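You operate a simulated robot arm through the tools that you are given. There is no shell and no other tool. Be economical: measure what you need, move in short steps, check, and stop when the job is done.

The job below is to be done with a simulated two-armed robot. You get a single attempt, and the scene is never put back.

TASK
Take the green sign on the top of the parts bench and put it away on the shelf under the check bench. Put the bag labelled "29" from the top of the work table on top of the brown carton there and the bag labelled "26" on the top of the parts bench. Put the 16 A fuse from the top of the work table on top of the filter there and the 20 A fuse on top of the orange logger. Put one of the hose clamps from the fittings shelf on top of the teal box. The order is free. Set down upright: green sign, bag.

Only the result counts: the job must be done as asked and must still hold three seconds after the hand-in. Knocking over, shifting, dropping, spilling or breaking anything else fails it.

THE ROBOT
Two 7-joint arms with two-finger parallel grippers on one trunk, on a base that drives. Base frame: it is fixed to the floor where the robot stands at the start and does not move with it; the origin is under the middle of the robot, x ahead of it, y to its left, z up; the surface under the hand at the start is at about z = 0.72. Readings come in m, degrees, newtons and seconds.
The left shoulder is at the start at [0.07, 0.177, 1.045], the right one opposite. With the tool pointing down near the work surface each hand reaches from about 0.28 to 0.72 m from the robot's upright axis, wherever it stands, measured 20 degrees to its own side. Places, roughly: carton [1.5, -2.5, 1]; filter [1, -2.75, 0.75]; fuse [1, -3, 0.75]; green sign [0.5, 0, 0.75]; hose clamp (5x6x2 cm) [-0.9, -3.3, 1.3]; orange bag, purple bag, teal bag [1.5, -2.75, 1]; orange logger [1.25, -3.5, 0.75]; shelf under the check bench [7.5, -3.1, 0.3]; teal box [-1, -3.75, 1]; top of the parts bench [0.6, 0.1, 0.7]. Payload 3.43 kg a hand.
Tool frame (each hand has its own): the origin (TCP) lies between the finger pads and is the grasp point; the fingertips stand 0.03 m ahead of it; z points along the fingers, y is the line along which they close. Largest opening 0.094 m; finger width 0.028, thickness 0.01; the body of the gripper, 0.05 by 0.096 m, starts 0.055 m behind the TCP.
Orientation is told as [roll, pitch, yaw] about the base's x, y, z axes, in that order, counted from this pose: with the fingers straight down and closing along the base's y, the tool's x points along the base's -x, its y along +y and its z along -z.

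THE INTERFACE
- The arms move only by the tool send_rows. It takes "left_increments", "right_increments" or both (then of equal length, played together; a hand with none holds still); each is a list of rows, each a list of 7 numbers: the gripper command, from -1 (shut) to 1 (fully open), values between in proportion, then the shift along the base's x, y, z in m, then the turn, a rotation vector about the base's x, y, z in degrees. In form: [[jaw, x, y, z, ax, ay, az], ...]. A call has 1 to 10 rows; each row is the pose to reach, as a shift and turn from the pose commanded when the call began. Rows are played at 5 a second. More than 0.05 m and 8.6 degrees between two rows, or a gripper value outside its range, and nothing of the call is played. Where a pose cannot be reached the arm comes as near as it can. A force on the tool above 40 N (or 10 N above the force at the start of the call, whichever is more), or a blocked arm, ends the call early, and 0.2 s more pass. Each finger travels about 0.153 m/s and halts on what it meets, pressing with about 27 N; the grip force reading is that of the motor and also rises with nothing between the fingers. The clock runs only during rows and for 0.2 s after the last one: add rows that repeat a pose to give the fingers time. The reply holds the time, the measured pose of the TCP, the force on the tool along the base axes, the opening and the grip force, in the units named above and with some noise, with the torque about the TCP (base axes, N m) and any sound that the robot's microphone picked up.
- Cameras (640 x 400 px; columns grow to the right, rows downward): "scene" is now at [0.1315, 0.0193, 1.3549]; the picture's right is [0.24, -0.97, 0.00], its down [-0.63, -0.16, -0.76] and it looks along [0.74, 0.18, -0.65] (base axes); focal length 284 px, centre (320, 200). "left" rides on the left gripper at [0.076, -0.014, -0.102] in its tool frame; the picture's right is [0.18, 0.98, 0.00], its down [-0.75, 0.14, -0.64] and it looks along [-0.63, 0.12, 0.77] (tool axes); focal length 243 px, centre (320, 200). "right" rides on the right gripper at [0.076, 0.014, -0.102] in its tool frame; the picture's right is [-0.18, 0.98, 0.00], its down [-0.75, -0.14, -0.64] and it looks along [-0.63, -0.12, 0.77] (tool axes); focal length 243 px, centre (320, 200). There is no depth. A picture from a camera that has moved, and an enlarged one, comes with that camera's place and axes in the base frame and with its lens.
- get_image(camera): a new picture of that camera. It takes no simulated time.
- slide_trunk(by): slides the trunk up (or, below 0, down) by that many m; the arms and the scene camera ride with it, the base frame stays. It gives what a move gives, with no picture.
- steer(legs): drives the robot by 1 to 6 legs, each [ahead, turn to the left] in m and degrees, along the robot's own axes; the way and the turn of a leg run together, so that a leg with both is an arc; at most 1.5 m and 180 degrees a leg. The arms and the cameras ride along, it lands a little off, and it stops where it bumps. It gives what a move gives.
- aim_head(pan, tilt): turns the head with the scene camera to pan (to the left, within 86 degrees either way) and tilt (down, from -29 to 69), counted from straight ahead of the robot. It gives what a move gives.
- zoom(camera, box): a new picture of the part [left, top, right, bottom] of that camera's present view, enlarged. It takes no simulated time.
- job_done(): hands the job in; it is judged then, once.

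Work in short steps. Places have to be worked out from the pictures, the camera data and where the tool is seen: move nearer, look again, correct. Check each grasp and each placing, and mend what went wrong. You have 186 turns and 154 pictures in all, those below and enlarged ones among them. Open the grippers and draw the arms clear of the work before you hand the job in, unless the task says otherwise.

The tools are called after "Call:" as a command line: name --argument value ..., lists and objects as JSON in quotes. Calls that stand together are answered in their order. send_rows: Moves the arms, as the interface text tells. Its arguments: {"type":"object","properties":{"left_increments":{"type":"array"},"right_increments":{"type":"array"}},"required":[]} The other tools are called the same way: slide_trunk (by) slides the trunk up or down; steer (legs) drives the base; aim_head (pan, tilt) turns the head that bears the scene camera; get_image (camera) takes a picture; zoom (camera, box) takes an enlarged picture of a part of a camera's view; job_done () hands the job in.

At the start:

```text
t: 0.0
left_position: [0.5068, 0.3105, 1.0623]
left_tool_rot: [0.0, 0.0, 0.3]
left_wrist_force: [0.3, -0.8, 0.1]
left_moment: [-0.02, 0.01, 0.0]
left_opening: 0.0941
left_gripper_force: 0.1
right_position: [0.3513, -0.0742, 0.9804]
right_tool_rot: [0.0, 0.0, 0.2]
right_wrist_force: [0.3, 0.2, 0.3]
right_moment: [0.04, 0.01, 0.04]
right_opening: 0.0942
right_gripper_force: 0.0
trunk travel left (down, up): [-0.625, 0.215]
robot x, y, heading: [0.0014, -0.0034, 0.1]
head pan, tilt: [14.0, 40.7]
```

scene: 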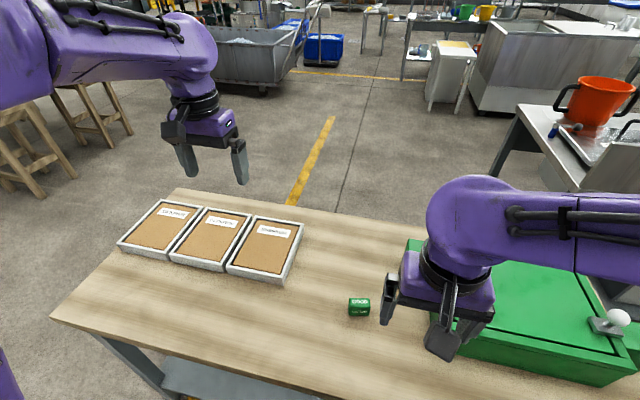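
right: 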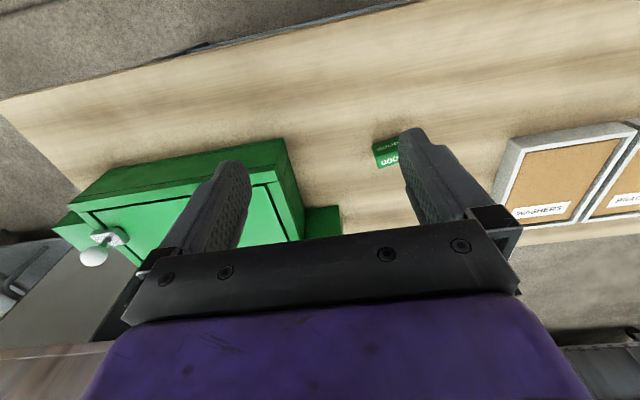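
left: 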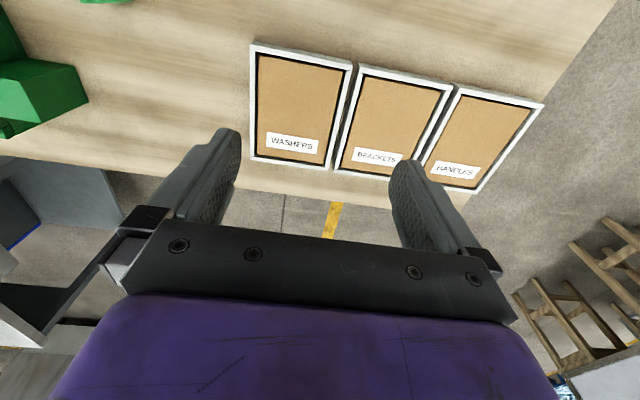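

The small green object near (359,306) is probably the sign; I zoom in on it.

Call:
zoom --camera "scene" --box '[300, 230, 460, 330]'

Call:
zoom --camera "right" --box '[300, 100, 460, 200]'

```text
4.00 times, centred on (380, 280) of scene
camera zoom: at [0.1315, 0.0193, 1.3549], right [0.24, -0.97, 0.0], down [-0.63, -0.16, -0.76], along [0.74, 0.18, -0.65], focal length 1136 px, centre (80, -120)
```

zoom: 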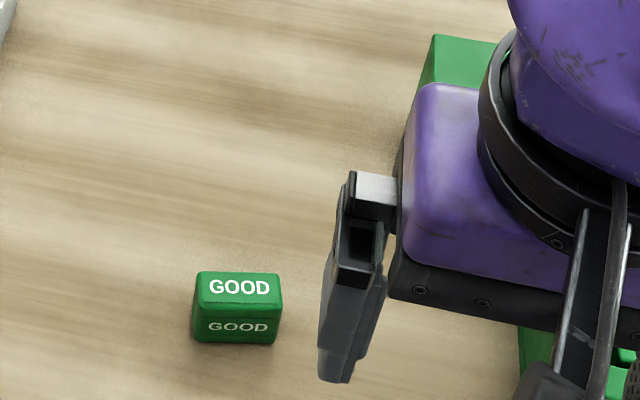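

```text
4.00 times, centred on (380, 150) of right
camera zoom: at [0.2735, -0.06, 1.0831], right [0.18, 0.98, 0.0], down [0.75, -0.14, 0.64], along [0.63, -0.11, -0.77], focal length 970 px, centre (80, 400)
```

zoom: 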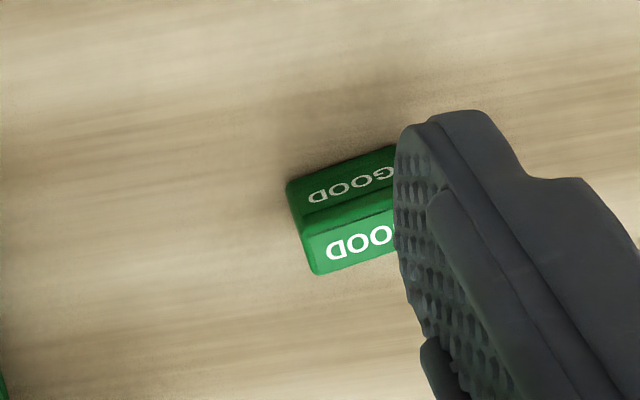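

The sign is about 0.046 wide, 0.022 deep and 0.04 tall, centred near (0.484, 0.009), with its width axis turned about +13°. I tilt the right hand 45° so it can later reach onto the low shelf, and bring it above the sign.

Call:
send_rows --right_increments '[[1, 0.02, 0.013, 0, 0, -7.5, 0], [1, 0.04, 0.027, 0, 0, -15, 0], [1, 0.06, 0.04, 0, 0, -22.5, 0], [1, 0.08, 0.054, -0.02, 0, -30, 0], [1, 0.1, 0.067, -0.05, 0, -37.5, 0], [1, 0.12, 0.081, -0.08, 0, -45, 0]]'

Call:
send_rows --right_increments '[[1, 0, 0, 0, 0, 0, 6.5], [1, 0, 0, 0, 0, 0, 13], [1, 0, 0, 0, 0, 0, 13]]'

Call:
get_image --camera "right"

Call:
get_image --camera "scene"

```text
t: 1.4
left_position: [0.5074, 0.3116, 1.0616]
left_tool_rot: [0.0, 0.0, 0.3]
left_wrist_force: [-0.1, -0.5, 1.3]
left_moment: [0.01, 0.01, 0.0]
left_opening: 0.0941
left_gripper_force: 0.1
right_position: [0.4717, 0.0125, 0.9187]
right_tool_rot: [3.4, -45.8, -2.3]
right_wrist_force: [0.4, 0.5, -0.9]
right_moment: [0.02, -0.02, -0.03]
right_opening: 0.094
right_gripper_force: 0.1
trunk travel left (down, up): [-0.625, 0.215]
robot x, y, heading: [-0.0011, -0.0014, -0.1]
head pan, tilt: [14.0, 40.7]
```

```text
t: 2.2
left_position: [0.5055, 0.3132, 1.062]
left_tool_rot: [0.0, 0.0, 0.4]
left_wrist_force: [-0.5, 0.5, -0.8]
left_moment: [-0.02, 0.02, -0.01]
left_opening: 0.094
left_gripper_force: 0.1
right_position: [0.4697, 0.007, 0.9005]
right_tool_rot: [-0.6, -44.9, 13.6]
right_wrist_force: [-0.9, 0.5, -0.4]
right_moment: [0.02, -0.02, 0.01]
right_opening: 0.094
right_gripper_force: 0.0
trunk travel left (down, up): [-0.625, 0.215]
robot x, y, heading: [0.0003, 0.0047, -0.4]
head pan, tilt: [14.0, 40.7]
```

```text
148 pictures are left
camera right: at [0.3417, -0.0079, 0.9195], right [-0.1, 0.99, 0.12], down [0.11, -0.11, 0.99], along [0.99, 0.11, -0.1], focal length 243 px, centre (320, 200)
```

right: 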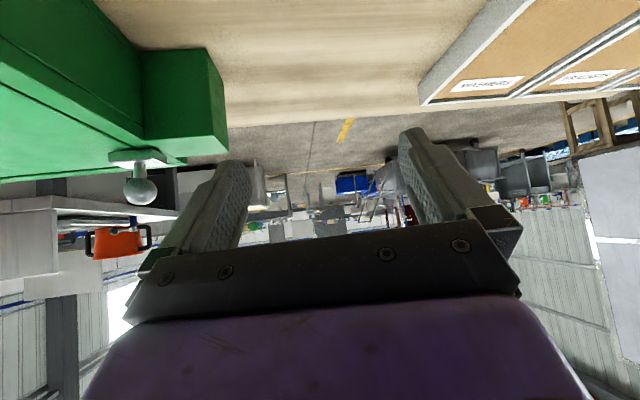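

```text
147 pictures are left
camera scene: at [0.1303, 0.0201, 1.3551], right [0.24, -0.97, 0.0], down [-0.63, -0.16, -0.76], along [0.74, 0.18, -0.65], focal length 284 px, centre (320, 200)
```

scene: 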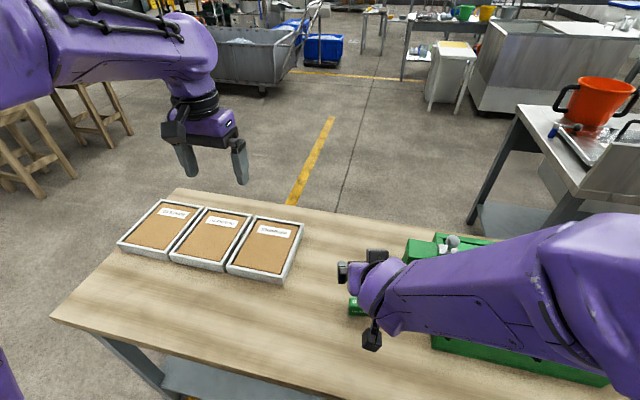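

The tool is at the intended pose; the sign is hidden under the wrist. I lower part of the way and check.

Call:
send_rows --right_increments '[[1, 0.002, 0, -0.04, 0, 0, 0], [1, 0.002, 0, -0.08, 0, 0, 0], [1, 0.002, 0, -0.08, 0, 0, 0]]'

Call:
get_image --camera "scene"

Call:
get_image --camera "right"

```text
t: 3.0
left_position: [0.507, 0.3124, 1.0617]
left_tool_rot: [0.0, 0.0, 0.3]
left_wrist_force: [-1.0, 0.3, -1.1]
left_moment: [0.03, 0.0, -0.02]
left_opening: 0.0941
left_gripper_force: 0.0
right_position: [0.4717, 0.009, 0.8221]
right_tool_rot: [-0.3, -45.1, 13.5]
right_wrist_force: [0.0, 0.3, 0.2]
right_moment: [0.01, 0.01, 0.01]
right_opening: 0.094
right_gripper_force: 0.1
trunk travel left (down, up): [-0.625, 0.215]
robot x, y, heading: [0.0003, 0.0033, 0.2]
head pan, tilt: [14.0, 40.7]
```

```text
146 pictures are left
camera scene: at [0.1306, 0.0194, 1.355], right [0.24, -0.97, 0.0], down [-0.63, -0.16, -0.76], along [0.74, 0.18, -0.65], focal length 284 px, centre (320, 200)
```

scene: 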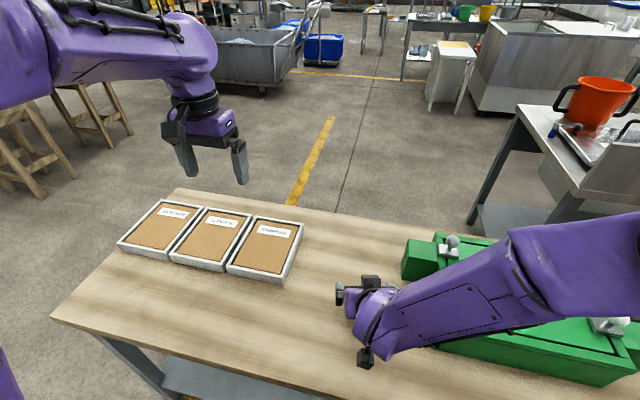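

```text
145 pictures are left
camera right: at [0.344, -0.0066, 0.8404], right [-0.1, 0.99, 0.13], down [0.11, -0.12, 0.99], along [0.99, 0.11, -0.09], focal length 243 px, centre (320, 200)
```

right: 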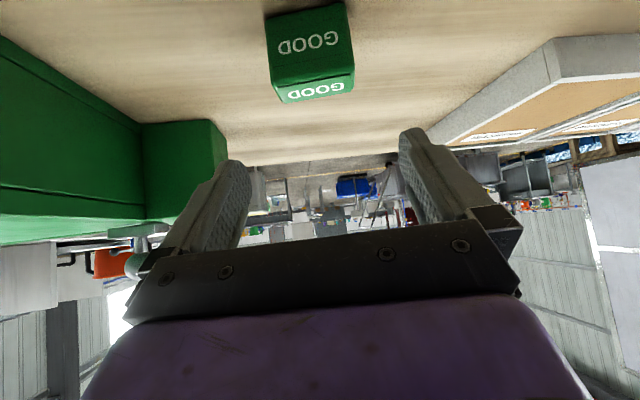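

The sign sits between the fingers, maybe 4 mm to the left. The forearm looks clear of the green box, so I lower to grasp height.

Call:
send_rows --right_increments '[[1, 0.001, 0.004, -0.03, 0, 0, 0], [1, 0.002, 0.004, -0.05, 0, 0, 0], [1, 0.003, 0.004, -0.063, 0, 0, 0], [1, 0.003, 0.004, -0.063, 0, 0, 0]]'

Call:
get_image --camera "right"

```text
t: 4.0
left_position: [0.5061, 0.3116, 1.0616]
left_tool_rot: [0.1, 0.0, 0.3]
left_wrist_force: [-0.1, 0.4, 0.2]
left_moment: [0.01, 0.0, 0.01]
left_opening: 0.0939
left_gripper_force: 0.0
right_position: [0.4765, 0.0122, 0.7568]
right_tool_rot: [-0.3, -44.9, 13.5]
right_wrist_force: [0.3, 0.0, 0.2]
right_moment: [-0.02, -0.02, -0.03]
right_opening: 0.0941
right_gripper_force: 0.0
trunk travel left (down, up): [-0.625, 0.215]
robot x, y, heading: [-0.0018, 0.0016, 0.2]
head pan, tilt: [14.0, 40.7]
```

```text
144 pictures are left
camera right: at [0.3493, -0.0034, 0.7769], right [-0.1, 0.99, 0.13], down [0.11, -0.12, 0.99], along [0.99, 0.11, -0.09], focal length 243 px, centre (320, 200)
```

right: 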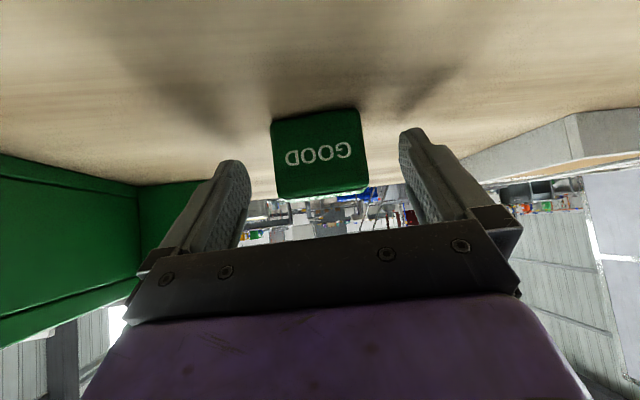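

It is well centred. I close the gripper, then lift.

Call:
send_rows --right_increments '[[0, 0, 0, 0, 0, 0, 0], [-0.5, 0, 0, 0, 0, 0, 0], [-1, 0, 0, 0, 0, 0, 0], [-1, 0, 0, 0, 0, 0, 0]]'

Call:
send_rows --right_increments '[[-1, 0, 0, 0.04, 0, 0, 0], [-1, -0.03, 0.03, 0.08, 0, 0, 0], [-1, -0.06, 0.03, 0.12, 0, 0, 0], [-1, -0.09, 0.03, 0.16, 0, 0, 0], [-1, -0.11, 0.03, 0.2, 0, 0, 0], [-1, -0.11, 0.03, 0.2, 0, 0, 0]]'

Call:
get_image --camera "right"

```text
t: 5.0
left_position: [0.5066, 0.3117, 1.0619]
left_tool_rot: [0.1, 0.0, 0.3]
left_wrist_force: [-1.1, 0.1, 0.0]
left_moment: [-0.02, 0.01, -0.02]
left_opening: 0.0939
left_gripper_force: 0.1
right_position: [0.4767, 0.0116, 0.758]
right_tool_rot: [-0.3, -45.0, 13.4]
right_wrist_force: [0.1, -0.4, 1.1]
right_moment: [-0.02, 0.02, 0.01]
right_opening: 0.051
right_gripper_force: 27.6
trunk travel left (down, up): [-0.625, 0.215]
robot x, y, heading: [-0.0012, 0.001, -0.1]
head pan, tilt: [14.0, 40.7]
```

```text
refused: row 2 steps farther than a row can; nothing moved
```

```text
143 pictures are left
camera right: at [0.3494, -0.0034, 0.777], right [-0.1, 0.99, 0.13], down [0.11, -0.12, 0.99], along [0.99, 0.11, -0.1], focal length 243 px, centre (320, 200)
```

right: 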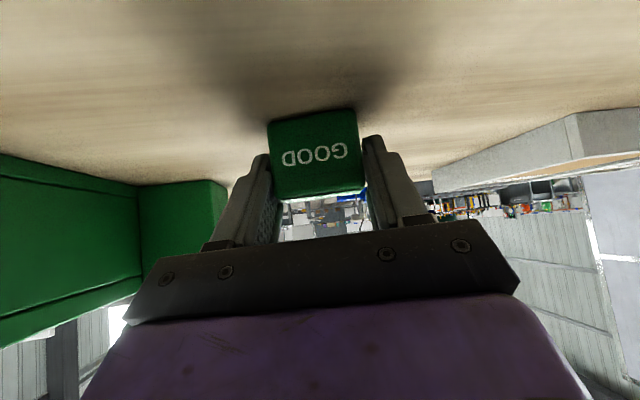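

The sign is held (opening 0.051, 27 N). The lift was refused for a step that was too long, so I repeat it with smaller ones.

Call:
send_rows --right_increments '[[-1, 0, 0, 0.03, 0, 0, 0], [-1, 0, 0, 0.07, 0, 0, 0], [-1, -0.02, 0, 0.11, 0, 0, 0], [-1, -0.05, 0, 0.14, 0, 0, 0], [-1, -0.08, 0, 0.17, 0, 0, 0], [-1, -0.11, 0, 0.2, 0, 0, 0], [-1, -0.11, 0, 0.2, 0, 0, 0]]'

Call:
aim_head --pan -40 --tilt 15

Call:
get_image --camera "scene"

Call:
get_image --camera "right"

```text
t: 6.6
left_position: [0.5084, 0.311, 1.0612]
left_tool_rot: [0.0, 0.1, 0.3]
left_wrist_force: [-0.3, -0.7, -0.7]
left_moment: [-0.03, 0.03, -0.02]
left_opening: 0.0943
left_gripper_force: 0.1
right_position: [0.3662, 0.013, 0.957]
right_tool_rot: [-0.3, -44.9, 13.4]
right_wrist_force: [0.2, 0.5, -0.3]
right_moment: [0.05, -0.02, 0.01]
right_opening: 0.0511
right_gripper_force: 27.0
trunk travel left (down, up): [-0.625, 0.215]
robot x, y, heading: [0.0009, 0.0006, -0.3]
head pan, tilt: [14.0, 40.7]
```

```text
t: 7.8
left_position: [0.5075, 0.3115, 1.0623]
left_tool_rot: [0.0, -0.1, 0.3]
left_wrist_force: [-0.4, -0.1, -0.2]
left_moment: [-0.02, 0.0, -0.01]
left_opening: 0.0938
left_gripper_force: 0.0
right_position: [0.3656, 0.0137, 0.9584]
right_tool_rot: [-0.3, -45.0, 13.5]
right_wrist_force: [0.9, -0.6, 0.3]
right_moment: [0.01, 0.0, -0.05]
right_opening: 0.0509
right_gripper_force: 27.0
trunk travel left (down, up): [-0.625, 0.215]
robot x, y, heading: [0.0014, 0.0001, 0.2]
head pan, tilt: [-40.0, 15.0]
```

```text
142 pictures are left
camera scene: at [0.121, -0.061, 1.3955], right [-0.64, -0.77, 0.0], down [-0.2, 0.17, -0.97], along [0.74, -0.62, -0.26], focal length 284 px, centre (320, 200)
```

scene: 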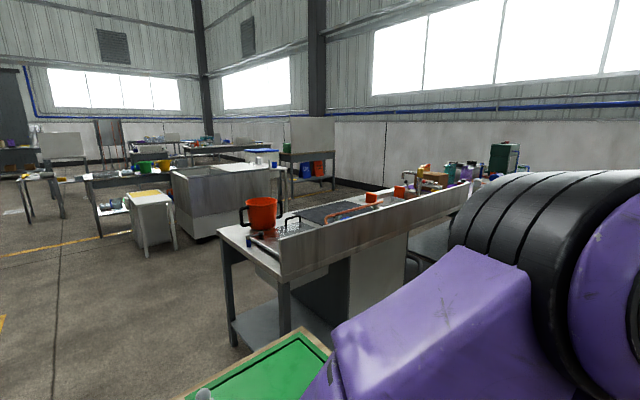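

```text
141 pictures are left
camera right: at [0.2385, -0.002, 0.977], right [-0.1, 0.99, 0.13], down [0.11, -0.12, 0.99], along [0.99, 0.11, -0.1], focal length 243 px, centre (320, 200)
```

right: 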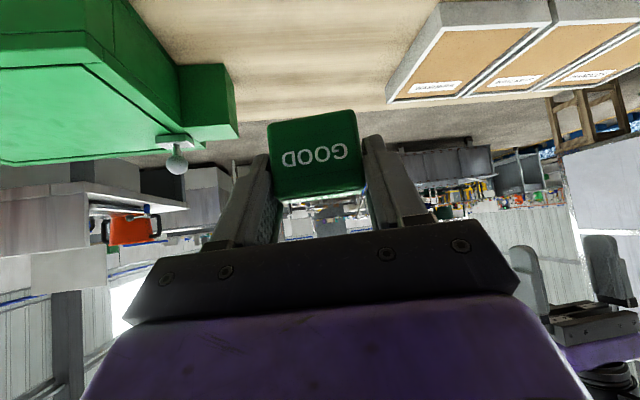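

The sign is secured. I tuck in the left hand, back away from the bench and look around to the right.

Call:
send_rows --left_increments '[[1, -0.04, -0.01, 0, 0, 0, 0], [1, -0.08, -0.02, 0, 0, 0, 0], [1, -0.12, -0.03, 0, 0, 0, 0], [1, -0.15, -0.04, 0, 0, 0, 0]]'

Call:
steer --legs '[[-0.4, 0]]'

Call:
steer --legs '[[0, -90]]'

Call:
aim_head --pan 0 --tilt 20

Call:
get_image --camera "scene"

```text
t: 8.8
left_position: [0.4311, 0.3039, 1.052]
left_tool_rot: [-0.9, -0.2, 0.4]
left_wrist_force: [0.3, -0.2, 0.1]
left_moment: [0.02, -0.03, 0.0]
left_opening: 0.0939
left_gripper_force: 0.1
left hand out of reach, approached as far as the arm can: row 2, 3, 4
right_position: [0.3654, 0.011, 0.9582]
right_tool_rot: [-0.2, -45.1, 13.4]
right_wrist_force: [-0.7, 0.0, 0.1]
right_moment: [0.03, -0.02, 0.03]
right_opening: 0.0514
right_gripper_force: 27.5
trunk travel left (down, up): [-0.625, 0.215]
robot x, y, heading: [-0.0001, -0.0015, 0.1]
head pan, tilt: [-40.0, 15.0]
```

```text
t: 11.3
left_position: [0.0286, 0.3075, 1.05]
left_tool_rot: [-1.0, -0.1, 0.6]
left_wrist_force: [-0.4, 0.3, 1.1]
left_moment: [0.0, -0.02, 0.0]
left_opening: 0.094
left_gripper_force: 0.1
right_position: [-0.0361, 0.0133, 0.9577]
right_tool_rot: [-0.2, -45.0, 13.5]
right_wrist_force: [0.1, 0.6, -0.1]
right_moment: [-0.01, 0.0, -0.03]
right_opening: 0.0511
right_gripper_force: 27.1
trunk travel left (down, up): [-0.625, 0.215]
robot x, y, heading: [-0.3982, -0.0012, -0.1]
head pan, tilt: [-40.0, 15.0]
```

```text
t: 15.6
left_position: [-0.0977, -0.4332, 1.0511]
left_tool_rot: [-1.2, 0.2, -89.9]
left_wrist_force: [1.4, 0.8, 0.1]
left_moment: [0.02, 0.02, 0.01]
left_opening: 0.0938
left_gripper_force: 0.0
right_position: [-0.3928, -0.3657, 0.9576]
right_tool_rot: [-0.3, -45.0, -76.9]
right_wrist_force: [-0.2, -0.4, -1.2]
right_moment: [0.02, -0.02, 0.03]
right_opening: 0.0509
right_gripper_force: 27.0
trunk travel left (down, up): [-0.625, 0.215]
robot x, y, heading: [-0.4041, -0.001, -90.3]
head pan, tilt: [-40.0, 15.0]
```

```text
t: 16.6
left_position: [-0.0978, -0.4332, 1.0501]
left_tool_rot: [-1.2, 0.2, -89.9]
left_wrist_force: [-1.0, -0.6, 0.3]
left_moment: [0.0, 0.02, 0.01]
left_opening: 0.0941
left_gripper_force: 0.0
right_position: [-0.3921, -0.3663, 0.9585]
right_tool_rot: [-0.4, -45.1, -77.0]
right_wrist_force: [-0.8, 0.6, -0.9]
right_moment: [-0.01, 0.02, 0.01]
right_opening: 0.051
right_gripper_force: 27.0
trunk travel left (down, up): [-0.625, 0.215]
robot x, y, heading: [-0.4022, -0.0025, -90.4]
head pan, tilt: [0.0, 20.0]
```

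```text
140 pictures are left
camera scene: at [-0.4046, -0.1448, 1.3874], right [-1.0, 0.01, 0.0], down [0.0, 0.34, -0.94], along [-0.01, -0.94, -0.34], focal length 284 px, centre (320, 200)
```

scene: 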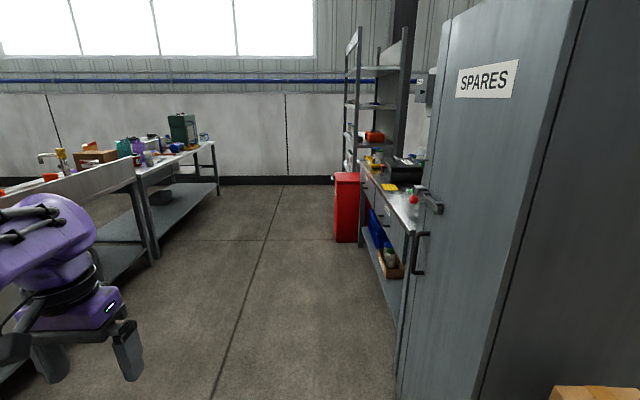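

The work table is ahead-left, and the fittings rack and a bench are ahead-right. The way to the check bench looks best around the left end of the parts bench, so I turn back and check that side.

Call:
steer --legs '[[0, 135]]'

Call:
get_image --camera "scene"

```text
t: 22.6
left_position: [-0.2944, 0.5189, 1.0495]
left_tool_rot: [-1.2, 0.1, 43.0]
left_wrist_force: [0.1, -0.7, -0.4]
left_moment: [0.01, -0.01, -0.01]
left_opening: 0.0936
left_gripper_force: 0.0
right_position: [-0.1421, 0.2567, 0.9578]
right_tool_rot: [-0.3, -45.0, 56.0]
right_wrist_force: [0.3, 0.0, -0.9]
right_moment: [0.0, 0.0, 0.02]
right_opening: 0.0509
right_gripper_force: 26.9
trunk travel left (down, up): [-0.625, 0.215]
robot x, y, heading: [-0.4048, 0.0007, 42.6]
head pan, tilt: [0.0, 20.0]
```

```text
139 pictures are left
camera scene: at [-0.2981, 0.0955, 1.3874], right [0.68, -0.74, 0.0], down [-0.25, -0.23, -0.94], along [0.69, 0.64, -0.34], focal length 284 px, centre (320, 200)
```

scene: 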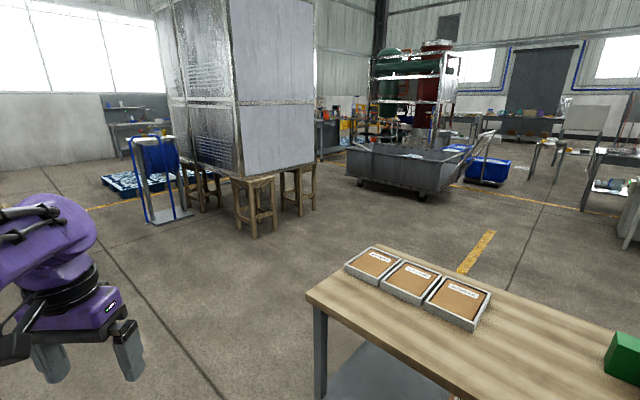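

The floor is open around the left end of the bench. I drive to about (1.3, 1.35) and look.

Call:
steer --legs '[[0, 47], [1.35, 0], [0, -90], [1.5, 0]]'

Call:
aim_head --pan -30 --tilt 12

Call:
get_image --camera "scene"

```text
t: 42.1
left_position: [1.526, 1.6292, 1.0505]
left_tool_rot: [-1.3, 0.1, 0.1]
left_wrist_force: [-1.8, 0.6, 1.1]
left_moment: [-0.01, 0.02, 0.01]
left_opening: 0.0939
left_gripper_force: 0.0
right_position: [1.4589, 1.3347, 0.9573]
right_tool_rot: [-0.3, -45.0, 13.1]
right_wrist_force: [-0.5, -0.7, -0.3]
right_moment: [0.02, 0.0, -0.02]
right_opening: 0.0473
right_gripper_force: 27.1
trunk travel left (down, up): [-0.625, 0.215]
robot x, y, heading: [1.0947, 1.3244, -0.5]
head pan, tilt: [0.0, 20.0]
```

```text
t: 43.1
left_position: [1.5256, 1.6297, 1.0505]
left_tool_rot: [-1.4, 0.0, 0.1]
left_wrist_force: [-0.6, -0.6, -0.1]
left_moment: [-0.02, 0.02, 0.01]
left_opening: 0.0939
left_gripper_force: 0.1
right_position: [1.459, 1.3331, 0.9569]
right_tool_rot: [-0.4, -45.0, 13.0]
right_wrist_force: [-0.3, -0.2, -0.6]
right_moment: [-0.01, -0.01, -0.03]
right_opening: 0.047
right_gripper_force: 26.9
trunk travel left (down, up): [-0.625, 0.215]
robot x, y, heading: [1.0961, 1.3234, -0.6]
head pan, tilt: [-30.0, 12.0]
```

```text
138 pictures are left
camera scene: at [1.2225, 1.2752, 1.4004], right [-0.51, -0.86, 0.0], down [-0.18, 0.1, -0.98], along [0.84, -0.49, -0.21], focal length 284 px, centre (320, 200)
```

scene: 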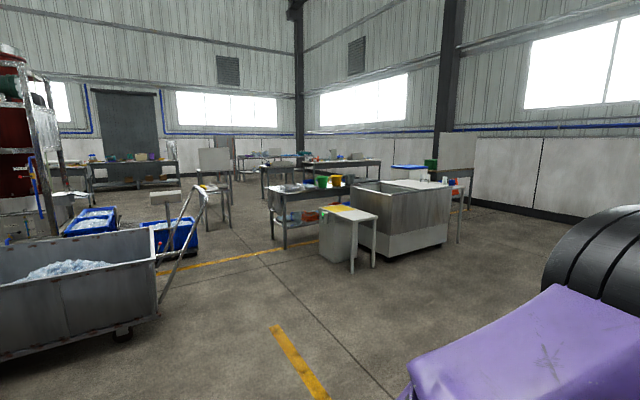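

The check bench should be behind the table with green and yellow buckets. I drive to about (3.3, 0.6) and look again at the gap.

Call:
steer --legs '[[0, -17], [1.5, 0], [0.8, 0]]'

Call:
aim_head --pan -10 --tilt 20

Call:
get_image --camera "scene"

Call:
get_image --camera "right"

```text
t: 55.3
left_position: [3.7888, 0.8433, 1.05]
left_tool_rot: [-1.4, 0.2, -15.8]
left_wrist_force: [-0.7, 0.2, 0.6]
left_moment: [-0.03, 0.0, -0.05]
left_opening: 0.094
left_gripper_force: 0.0
right_position: [3.6426, 0.58, 0.9589]
right_tool_rot: [-0.3, -45.0, -2.9]
right_wrist_force: [0.2, -0.6, 0.1]
right_moment: [0.03, 0.01, -0.05]
right_opening: 0.047
right_gripper_force: 27.0
trunk travel left (down, up): [-0.625, 0.215]
robot x, y, heading: [3.2906, 0.6691, -16.3]
head pan, tilt: [-30.0, 12.0]
```

```text
t: 56.1
left_position: [3.7885, 0.8447, 1.0519]
left_tool_rot: [-1.4, 0.1, -15.7]
left_wrist_force: [-0.4, -0.2, 0.1]
left_moment: [0.01, 0.0, 0.0]
left_opening: 0.0939
left_gripper_force: 0.1
right_position: [3.6433, 0.5788, 0.9581]
right_tool_rot: [-0.3, -45.0, -2.8]
right_wrist_force: [0.9, 0.3, 0.0]
right_moment: [0.01, -0.01, -0.02]
right_opening: 0.0468
right_gripper_force: 26.7
trunk travel left (down, up): [-0.625, 0.215]
robot x, y, heading: [3.2853, 0.6677, -16.4]
head pan, tilt: [-10.0, 20.0]
```

```text
137 pictures are left
camera scene: at [3.4195, 0.6126, 1.3875], right [-0.44, -0.9, 0.0], down [-0.31, 0.15, -0.94], along [0.84, -0.42, -0.34], focal length 284 px, centre (320, 200)
```

scene: 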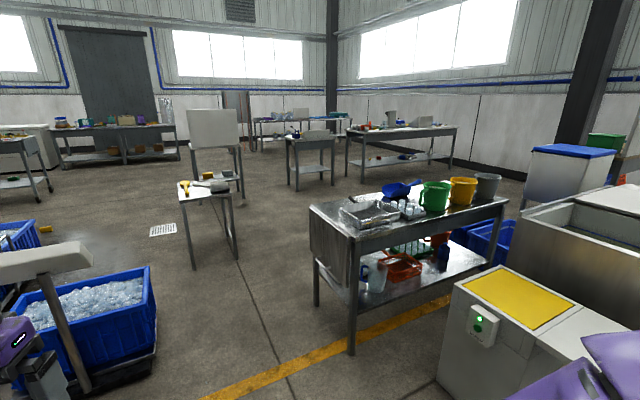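

```text
136 pictures are left
camera right: at [3.5171, 0.6, 0.977], right [0.18, 0.98, 0.13], down [0.07, -0.14, 0.99], along [0.98, -0.17, -0.1], focal length 243 px, centre (320, 200)
```

right: 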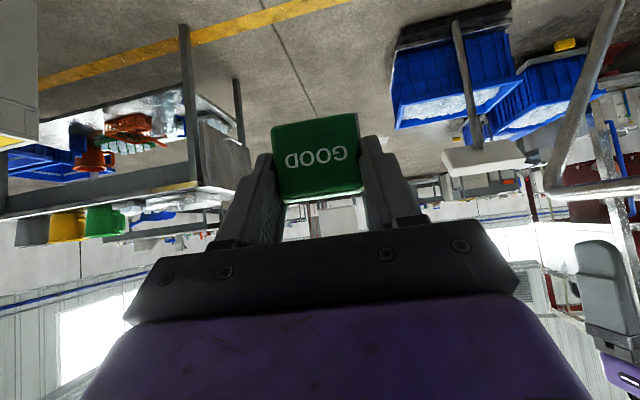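

The check bench is the long one ahead-right: its front is at x≈7.4 and it runs from y≈-2.2 to -4.4. I drive through the gap between the bucket table and the small table.

Call:
steer --legs '[[0, 9.7], [1.45, 0], [0, -30], [0.8, 0]]'

Call:
get_image --camera "scene"

```text
t: 69.3
left_position: [5.9002, 0.0356, 1.0503]
left_tool_rot: [-1.3, 0.0, -35.8]
left_wrist_force: [0.3, 0.5, 0.9]
left_moment: [0.0, 0.04, 0.0]
left_opening: 0.094
left_gripper_force: 0.1
right_position: [5.6734, -0.1643, 0.9575]
right_tool_rot: [-0.3, -45.0, -22.9]
right_wrist_force: [-0.5, -1.2, 0.4]
right_moment: [0.0, 0.04, 0.02]
right_opening: 0.0469
right_gripper_force: 27.0
trunk travel left (down, up): [-0.625, 0.215]
robot x, y, heading: [5.371, 0.043, -36.2]
head pan, tilt: [-10.0, 20.0]
```

```text
135 pictures are left
camera scene: at [5.4751, -0.0554, 1.3874], right [-0.72, -0.69, 0.0], down [-0.24, 0.25, -0.94], along [0.65, -0.68, -0.34], focal length 284 px, centre (320, 200)
```

scene: 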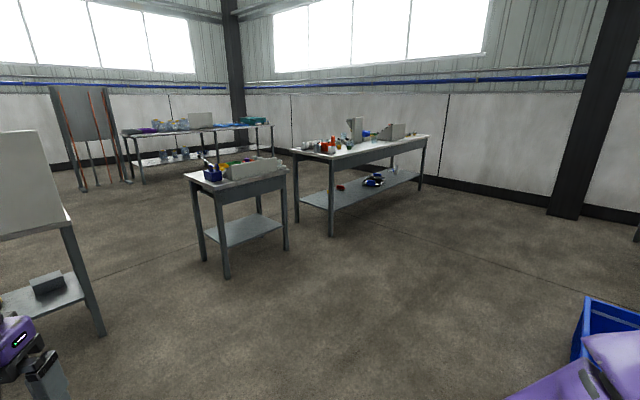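

The check bench front edge is at x≈7.26, with y from -2.1 to -4.4 and its open shelf facing -x. I drive to about (6.3, -2.7) and face it.

Call:
steer --legs '[[0, -35], [1.45, 0], [1.4, 0], [0, 71.3]]'

Call:
aim_head --pan 0 --tilt 45

Call:
get_image --camera "scene"

```text
t: 87.8
left_position: [6.6883, -2.337, 1.0505]
left_tool_rot: [-1.3, 0.0, 0.2]
left_wrist_force: [-0.4, 0.3, 0.2]
left_moment: [-0.01, 0.02, -0.01]
left_opening: 0.094
left_gripper_force: 0.0
right_position: [6.6219, -2.6323, 0.9577]
right_tool_rot: [-0.3, -45.0, 13.1]
right_wrist_force: [-0.5, 0.6, -1.3]
right_moment: [0.02, 0.03, -0.03]
right_opening: 0.0473
right_gripper_force: 27.2
trunk travel left (down, up): [-0.625, 0.215]
robot x, y, heading: [6.2588, -2.6448, -0.4]
head pan, tilt: [-10.0, 20.0]
```

```text
t: 88.7
left_position: [6.6868, -2.3377, 1.0504]
left_tool_rot: [-1.4, 0.2, 0.2]
left_wrist_force: [0.6, -0.2, -0.2]
left_moment: [0.01, -0.04, 0.02]
left_opening: 0.0938
left_gripper_force: 0.1
right_position: [6.6214, -2.6345, 0.9585]
right_tool_rot: [-0.3, -44.9, 13.1]
right_wrist_force: [-0.4, -0.2, -0.7]
right_moment: [0.02, 0.04, 0.0]
right_opening: 0.0471
right_gripper_force: 26.4
trunk travel left (down, up): [-0.625, 0.215]
robot x, y, heading: [6.2545, -2.6434, -0.2]
head pan, tilt: [0.0, 45.0]
```

```text
134 pictures are left
camera scene: at [6.386, -2.6455, 1.3488], right [-0.01, -1.0, 0.0], down [-0.71, 0.0, -0.71], along [0.71, 0.0, -0.71], focal length 284 px, centre (320, 200)
```

scene: 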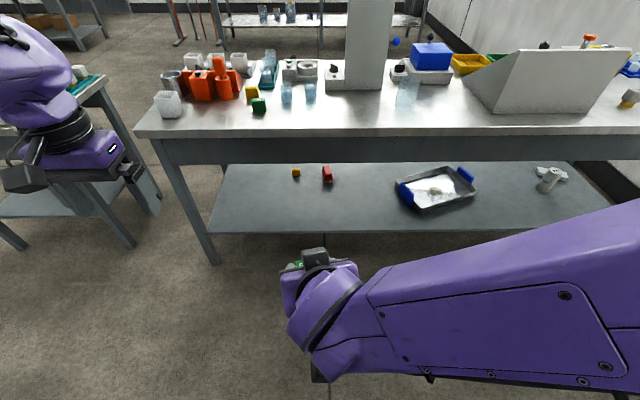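

The sign is still held and the shelf has free space near its front around y≈-2.64 (front edge x≈7.235, z≈0.3). I drive up, then lower the trunk.

Call:
steer --legs '[[0.44, 0]]'

Call:
slide_trunk --by -0.5

Call:
get_image --camera "scene"

Call:
get_image --camera "right"

```text
t: 91.4
left_position: [7.1258, -2.3408, 1.0509]
left_tool_rot: [-1.2, 0.1, 0.1]
left_wrist_force: [0.5, 0.2, -0.5]
left_moment: [0.0, -0.02, 0.0]
left_opening: 0.0942
left_gripper_force: 0.0
right_position: [7.0589, -2.6359, 0.9583]
right_tool_rot: [-0.4, -45.0, 13.0]
right_wrist_force: [0.5, 1.6, -0.2]
right_moment: [-0.01, 0.03, 0.02]
right_opening: 0.047
right_gripper_force: 27.1
trunk travel left (down, up): [-0.625, 0.215]
robot x, y, heading: [6.6902, -2.6469, -0.2]
head pan, tilt: [0.0, 45.0]
```

```text
refused: -0.5 is not a number from -0.4 to 0.4
```

```text
133 pictures are left
camera scene: at [6.8246, -2.6483, 1.3488], right [-0.01, -1.0, 0.0], down [-0.71, 0.0, -0.71], along [0.71, -0.01, -0.71], focal length 284 px, centre (320, 200)
```

scene: 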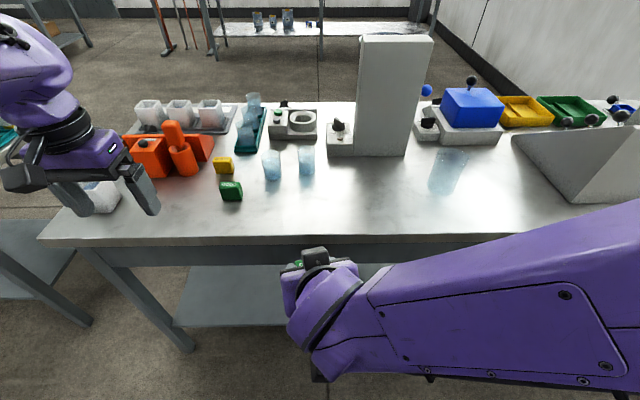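

```text
132 pictures are left
camera right: at [6.9323, -2.6499, 0.977], right [-0.09, 0.99, 0.13], down [0.11, -0.12, 0.99], along [0.99, 0.1, -0.1], focal length 243 px, centre (320, 200)
```

right: 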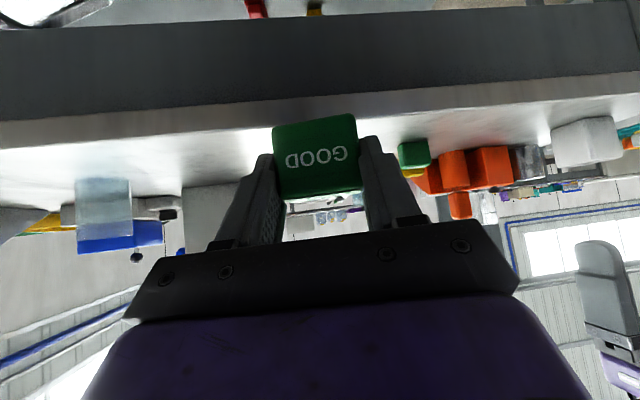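

The bench edge is at about x≈7.25, and both hands are short of it (7.13 and 7.06), so I lower the trunk in two steps.

Call:
slide_trunk --by -0.25

Call:
slide_trunk --by -0.25

Call:
get_image --camera "right"

Call:
get_image --camera "scene"

```text
t: 93.9
left_position: [7.1267, -2.3408, 0.8006]
left_tool_rot: [-1.3, 0.2, 0.1]
left_wrist_force: [-0.3, -1.2, 0.4]
left_moment: [-0.01, -0.04, 0.01]
left_opening: 0.0938
left_gripper_force: 0.0
right_position: [7.0603, -2.6353, 0.7095]
right_tool_rot: [-0.4, -45.0, 13.0]
right_wrist_force: [-0.5, -0.3, -0.1]
right_moment: [-0.03, -0.02, 0.02]
right_opening: 0.0472
right_gripper_force: 26.9
trunk travel left (down, up): [-0.375, 0.465]
robot x, y, heading: [6.6981, -2.6434, -0.2]
head pan, tilt: [0.0, 45.0]
```

```text
t: 96.5
left_position: [7.1266, -2.3407, 0.5514]
left_tool_rot: [-1.3, 0.1, 0.2]
left_wrist_force: [0.0, -0.3, -0.7]
left_moment: [0.0, -0.02, 0.0]
left_opening: 0.0941
left_gripper_force: 0.0
right_position: [7.06, -2.6354, 0.4572]
right_tool_rot: [-0.3, -45.0, 13.1]
right_wrist_force: [-0.1, 0.1, -0.6]
right_moment: [-0.02, 0.03, -0.03]
right_opening: 0.0471
right_gripper_force: 27.3
trunk travel left (down, up): [-0.125, 0.715]
robot x, y, heading: [6.6967, -2.6425, -0.3]
head pan, tilt: [0.0, 45.0]
```

```text
131 pictures are left
camera right: at [6.9322, -2.6499, 0.477], right [-0.09, 0.99, 0.13], down [0.11, -0.12, 0.99], along [0.99, 0.1, -0.1], focal length 243 px, centre (320, 200)
```

right: 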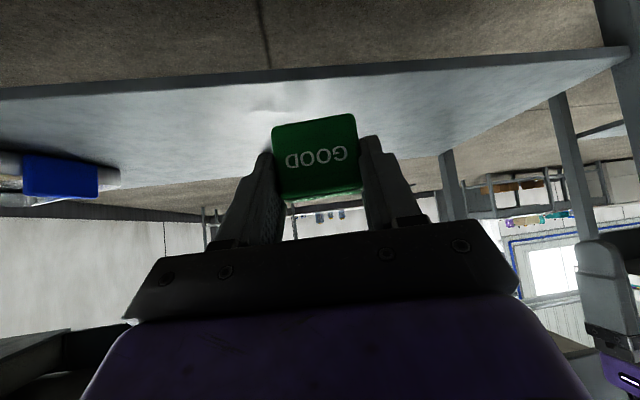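

```text
130 pictures are left
camera scene: at [6.8244, -2.6483, 0.8488], right [-0.01, -1.0, 0.0], down [-0.71, 0.0, -0.71], along [0.71, -0.01, -0.71], focal length 284 px, centre (320, 200)
```

scene: 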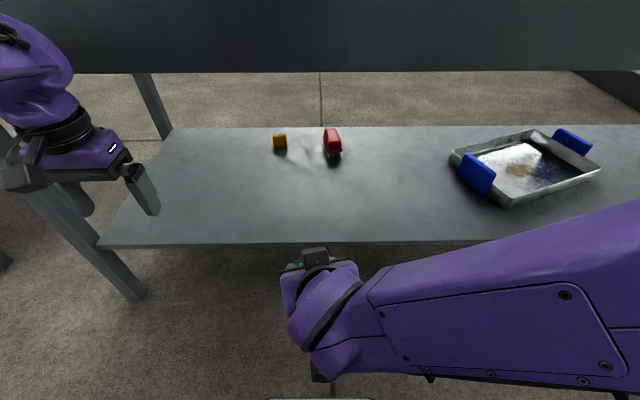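

The shelf surface is at about z≈0.28. I move the sign in over the shelf at the current height and then start lowering.

Call:
send_rows --right_increments '[[-1, 0.04, 0, 0, 0, 0, 0], [-1, 0.08, 0, 0, 0, 0, 0], [-1, 0.12, 0, 0, 0, 0, 0], [-1, 0.16, 0, 0, 0, 0, 0], [-1, 0.2, 0, 0, 0, 0, 0], [-1, 0.24, 0, 0, 0, 0, 0], [-1, 0.28, 0, 0, 0, 0, 0], [-1, 0.28, 0, -0.03, 0, 0, 0], [-1, 0.28, 0, -0.06, 0, 0, 0], [-1, 0.28, 0, -0.08, 0, 0, 0]]'

Call:
get_image --camera "scene"

Call:
get_image --camera "right"

```text
t: 98.7
left_position: [7.1269, -2.3407, 0.5502]
left_tool_rot: [-1.3, 0.0, 0.1]
left_wrist_force: [-0.6, 0.9, 0.2]
left_moment: [0.0, -0.01, -0.04]
left_opening: 0.0938
left_gripper_force: 0.1
right_position: [7.3515, -2.6549, 0.3891]
right_tool_rot: [3.9, -45.4, 7.4]
right_wrist_force: [0.2, 0.3, -0.1]
right_moment: [0.01, 0.03, -0.02]
right_opening: 0.0469
right_gripper_force: 27.6
trunk travel left (down, up): [-0.125, 0.715]
robot x, y, heading: [6.6922, -2.6435, -0.4]
head pan, tilt: [0.0, 45.0]
```

```text
129 pictures are left
camera scene: at [6.8246, -2.6482, 0.8487], right [-0.01, -1.0, 0.0], down [-0.71, 0.0, -0.71], along [0.71, -0.01, -0.71], focal length 284 px, centre (320, 200)
```

scene: 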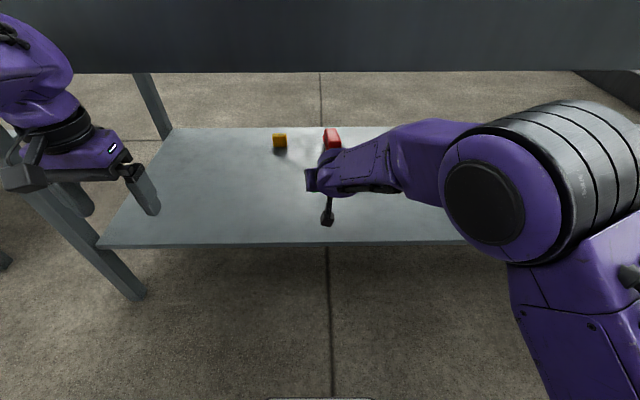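

```text
128 pictures are left
camera right: at [7.2228, -2.6638, 0.4072], right [-0.05, 0.98, 0.18], down [0.1, -0.17, 0.98], along [0.99, 0.06, -0.09], focal length 243 px, centre (320, 200)
```

right: 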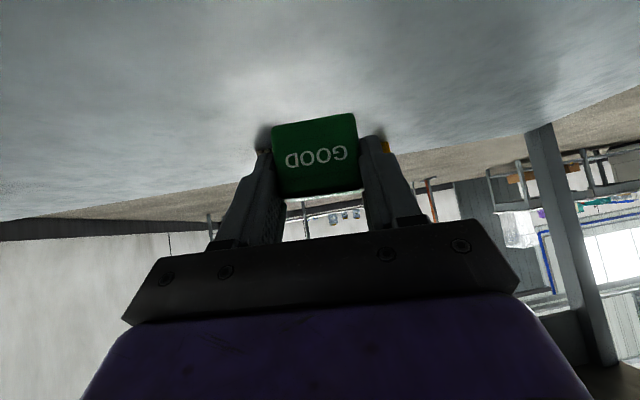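

The sign is above the shelf and clear of the other items. I let it settle before lowering.

Call:
send_rows --right_increments '[[-1, 0, 0, 0, 0, 0, 0], [-1, 0, 0, -0.01, 0, 0, 0], [-1, 0, 0, -0.02, 0, 0, 0], [-1, 0, 0, -0.03, 0, 0, 0], [-1, 0, 0, -0.03, 0, 0, 0]]'

Call:
get_image --camera "right"

```text
t: 99.9
left_position: [7.1269, -2.3399, 0.5513]
left_tool_rot: [-1.3, 0.1, 0.1]
left_wrist_force: [-0.5, 0.9, 0.2]
left_moment: [0.02, -0.02, 0.0]
left_opening: 0.0939
left_gripper_force: 0.1
right_position: [7.3468, -2.649, 0.3545]
right_tool_rot: [2.1, -45.2, 9.6]
right_wrist_force: [0.0, 0.3, -0.1]
right_moment: [-0.01, -0.01, 0.02]
right_opening: 0.0467
right_gripper_force: 27.0
trunk travel left (down, up): [-0.125, 0.715]
robot x, y, heading: [6.6947, -2.6447, -0.1]
head pan, tilt: [0.0, 45.0]
```

```text
127 pictures are left
camera right: at [7.2192, -2.6598, 0.3729], right [-0.06, 0.99, 0.16], down [0.11, -0.15, 0.98], along [0.99, 0.08, -0.1], focal length 243 px, centre (320, 200)
```

right: 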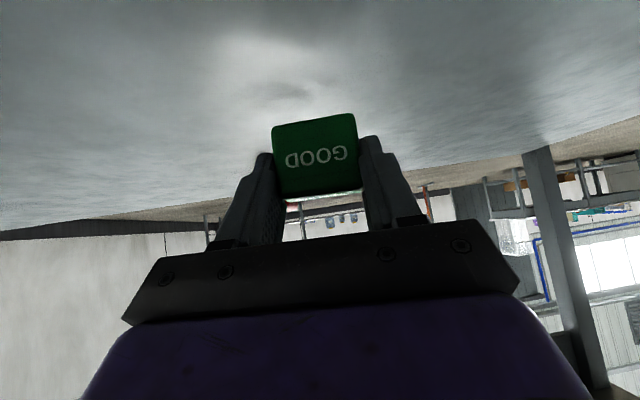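

Still no contact, so I continue down in small steps.

Call:
send_rows --right_increments '[[-1, 0, 0, 0, 0, 0, 0], [-1, 0, 0, -0.007, 0, 0, 0], [-1, 0, 0, -0.014, 0, 0, 0], [-1, 0, 0, -0.018, 0, 0, 0], [-1, 0, 0, -0.022, 0, 0, 0], [-1, 0, 0, -0.022, 0, 0, 0]]'

Call:
get_image --camera "right"

```text
t: 101.3
left_position: [7.1253, -2.3413, 0.5508]
left_tool_rot: [-1.3, 0.1, 0.0]
left_wrist_force: [-0.1, 0.3, 0.9]
left_moment: [0.0, 0.03, -0.03]
left_opening: 0.0938
left_gripper_force: 0.1
right_position: [7.3446, -2.6432, 0.3288]
right_tool_rot: [1.0, -45.1, 11.0]
right_wrist_force: [1.0, -0.4, -0.9]
right_moment: [-0.01, -0.01, -0.01]
right_opening: 0.0472
right_gripper_force: 26.3
trunk travel left (down, up): [-0.125, 0.715]
robot x, y, heading: [6.6933, -2.6465, -0.5]
head pan, tilt: [0.0, 45.0]
```

```text
126 pictures are left
camera right: at [7.217, -2.6556, 0.347], right [-0.07, 0.99, 0.14], down [0.11, -0.13, 0.98], along [0.99, 0.09, -0.1], focal length 243 px, centre (320, 200)
```

right: 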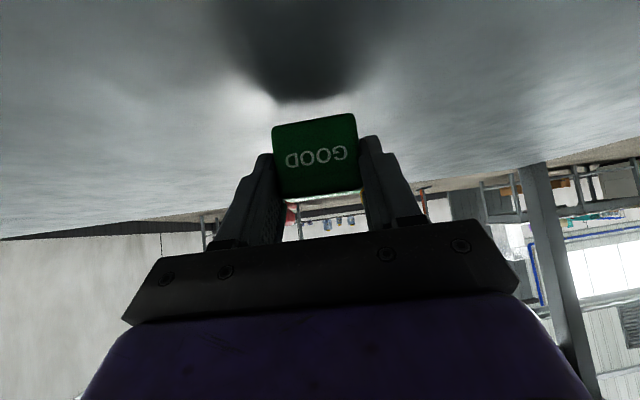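

The shadow is closing in on the sign, but there is still no force. I keep lowering by 4 mm steps.

Call:
send_rows --right_increments '[[-1, 0, 0, 0, 0, 0, 0], [-1, 0, 0, -0.004, 0, 0, 0], [-1, 0, 0, -0.008, 0, 0, 0], [-1, 0, 0, -0.012, 0, 0, 0], [-1, 0, 0, -0.012, 0, 0, 0]]'

Call:
get_image --camera "right"

```text
t: 102.5
left_position: [7.1268, -2.3415, 0.552]
left_tool_rot: [-1.3, -0.1, 0.1]
left_wrist_force: [0.6, 0.6, 0.6]
left_moment: [0.0, 0.0, 0.01]
left_opening: 0.094
left_gripper_force: 0.1
right_position: [7.3407, -2.6368, 0.3177]
right_tool_rot: [-0.4, -45.4, 13.1]
right_wrist_force: [4.3, -6.0, 22.1]
right_moment: [0.08, -0.34, -0.08]
right_opening: 0.0473
right_gripper_force: 27.0
trunk travel left (down, up): [-0.125, 0.715]
robot x, y, heading: [6.6938, -2.6458, -0.3]
head pan, tilt: [0.0, 45.0]
```

```text
125 pictures are left
camera right: at [7.2131, -2.6505, 0.336], right [-0.09, 0.99, 0.12], down [0.1, -0.12, 0.99], along [0.99, 0.1, -0.09], focal length 243 px, centre (320, 200)
```

right: 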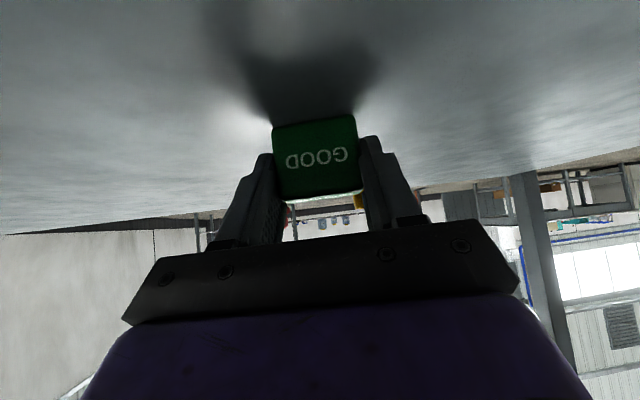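

Contact (22 N up), with the same orientation as at pickup. I ease off 2 mm, open, then back out along the tool axis.

Call:
send_rows --right_increments '[[-1, 0, 0, 0.002, 0, 0, 0], [-0.6, 0, 0, 0.002, 0, 0, 0], [0, 0, 0, 0.002, 0, 0, 0], [1, 0, 0, 0.002, 0, 0, 0], [1, 0, 0, 0.002, 0, 0, 0]]'

Call:
send_rows --right_increments '[[1, -0.02, -0.005, 0.02, 0, 0, 0], [1, -0.05, -0.011, 0.05, 0, 0, 0], [1, -0.08, -0.02, 0.08, 0, 0, 0], [1, -0.12, -0.02, 0.1, 0, 0, 0], [1, -0.16, -0.02, 0.12, 0, 0, 0], [1, -0.2, -0.02, 0.12, 0, 0, 0], [1, -0.24, -0.02, 0.12, 0, 0, 0], [1, -0.28, -0.02, 0.12, 0, 0, 0]]'

Call:
get_image --camera "scene"

Call:
get_image --camera "right"

```text
t: 103.7
left_position: [7.1274, -2.3401, 0.5502]
left_tool_rot: [-1.3, 0.1, 0.2]
left_wrist_force: [0.0, 0.2, -0.4]
left_moment: [0.0, -0.02, -0.02]
left_opening: 0.0942
left_gripper_force: 0.1
right_position: [7.3389, -2.6345, 0.3146]
right_tool_rot: [-0.2, -44.9, 13.2]
right_wrist_force: [-0.3, -0.2, 0.0]
right_moment: [-0.02, -0.03, 0.01]
right_opening: 0.0941
right_gripper_force: 0.1
trunk travel left (down, up): [-0.125, 0.715]
robot x, y, heading: [6.6924, -2.6473, -0.6]
head pan, tilt: [0.0, 45.0]
```

```text
t: 105.5
left_position: [7.1268, -2.3405, 0.5502]
left_tool_rot: [-1.2, 0.1, 0.1]
left_wrist_force: [-0.2, -0.5, 0.1]
left_moment: [0.03, 0.0, -0.02]
left_opening: 0.0941
left_gripper_force: 0.0
right_position: [7.0606, -2.6566, 0.4368]
right_tool_rot: [-0.4, -45.1, 12.9]
right_wrist_force: [-0.4, -0.5, 0.9]
right_moment: [-0.02, -0.01, 0.0]
right_opening: 0.0938
right_gripper_force: 0.1
trunk travel left (down, up): [-0.125, 0.715]
robot x, y, heading: [6.695, -2.6475, -0.5]
head pan, tilt: [0.0, 45.0]
```

```text
124 pictures are left
camera scene: at [6.8244, -2.6484, 0.8488], right [-0.01, -1.0, 0.0], down [-0.71, 0.0, -0.71], along [0.71, -0.01, -0.71], focal length 284 px, centre (320, 200)
```

scene: 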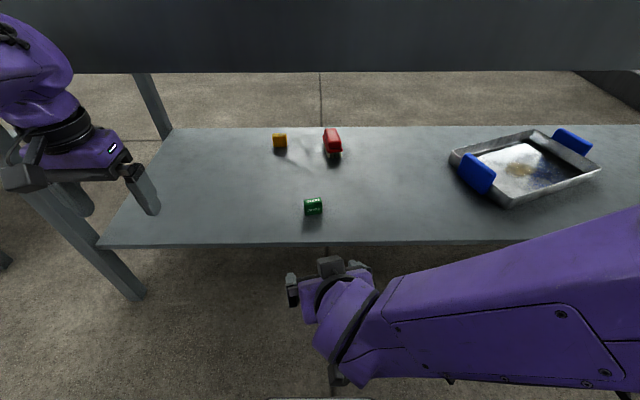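

```text
123 pictures are left
camera right: at [6.9327, -2.6706, 0.4557], right [-0.09, 0.99, 0.13], down [0.11, -0.12, 0.99], along [0.99, 0.1, -0.09], focal length 243 px, centre (320, 200)
```

right: 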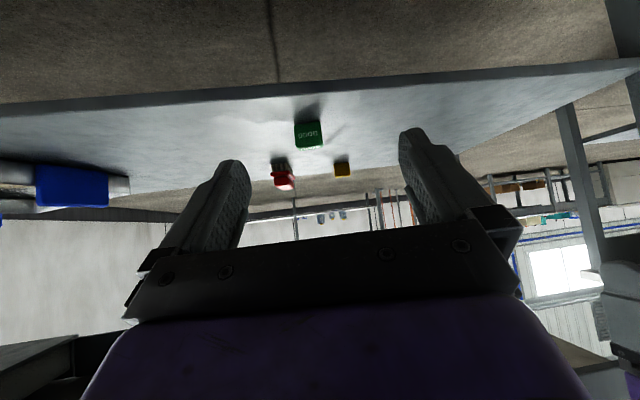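

The green sign stands upright on the shelf with nothing else moved. I back out, raise the trunk and drive the same route back.

Call:
steer --legs '[[-0.44, 0]]'

Call:
slide_trunk --by 0.25

Call:
slide_trunk --by 0.25

Call:
steer --legs '[[0, 109], [1.4, 0], [1.44, 0]]'

```text
t: 108.2
left_position: [6.6826, -2.3382, 0.5515]
left_tool_rot: [-1.3, 0.1, 0.2]
left_wrist_force: [-0.7, -0.1, -0.5]
left_moment: [0.0, -0.01, -0.01]
left_opening: 0.0937
left_gripper_force: 0.1
right_position: [6.6162, -2.6514, 0.437]
right_tool_rot: [-0.2, -44.9, 13.1]
right_wrist_force: [-0.8, -0.2, -0.2]
right_moment: [0.02, -0.01, -0.01]
right_opening: 0.0943
right_gripper_force: 0.0
trunk travel left (down, up): [-0.125, 0.715]
robot x, y, heading: [6.2454, -2.6427, -0.2]
head pan, tilt: [0.0, 45.0]
```

```text
t: 110.8
left_position: [6.6832, -2.3373, 0.8008]
left_tool_rot: [-1.3, 0.2, 0.2]
left_wrist_force: [0.8, 0.6, -0.1]
left_moment: [0.0, 0.0, 0.0]
left_opening: 0.094
left_gripper_force: 0.1
right_position: [6.6162, -2.6533, 0.6862]
right_tool_rot: [-0.3, -45.0, 13.1]
right_wrist_force: [-1.2, -0.2, 0.1]
right_moment: [0.01, 0.01, 0.0]
right_opening: 0.094
right_gripper_force: 0.0
trunk travel left (down, up): [-0.375, 0.465]
robot x, y, heading: [6.2483, -2.6439, -0.3]
head pan, tilt: [0.0, 45.0]
```

```text
t: 113.4
left_position: [6.6827, -2.3382, 1.05]
left_tool_rot: [-1.3, 0.2, 0.2]
left_wrist_force: [-0.3, 0.1, 0.8]
left_moment: [-0.04, 0.02, 0.02]
left_opening: 0.0941
left_gripper_force: 0.1
right_position: [6.6176, -2.6527, 0.9366]
right_tool_rot: [-0.3, -45.0, 13.1]
right_wrist_force: [0.2, -0.4, 0.7]
right_moment: [0.02, -0.01, -0.05]
right_opening: 0.0939
right_gripper_force: 0.0
trunk travel left (down, up): [-0.625, 0.215]
robot x, y, heading: [6.2526, -2.6426, -0.4]
head pan, tilt: [0.0, 45.0]
```

```text
t: 131.8
left_position: [4.769, 0.2816, 1.0495]
left_tool_rot: [-1.3, 0.1, 112.9]
left_wrist_force: [-0.3, -0.7, 0.5]
left_moment: [0.0, 0.01, -0.05]
left_opening: 0.0939
left_gripper_force: 0.1
right_position: [5.0857, 0.3442, 0.937]
right_tool_rot: [-0.3, -45.1, 125.8]
right_wrist_force: [-0.8, 0.5, 0.8]
right_moment: [-0.02, -0.01, 0.0]
right_opening: 0.0937
right_gripper_force: 0.0
trunk travel left (down, up): [-0.625, 0.215]
robot x, y, heading: [5.2182, 0.0008, 112.2]
head pan, tilt: [0.0, 45.0]
```

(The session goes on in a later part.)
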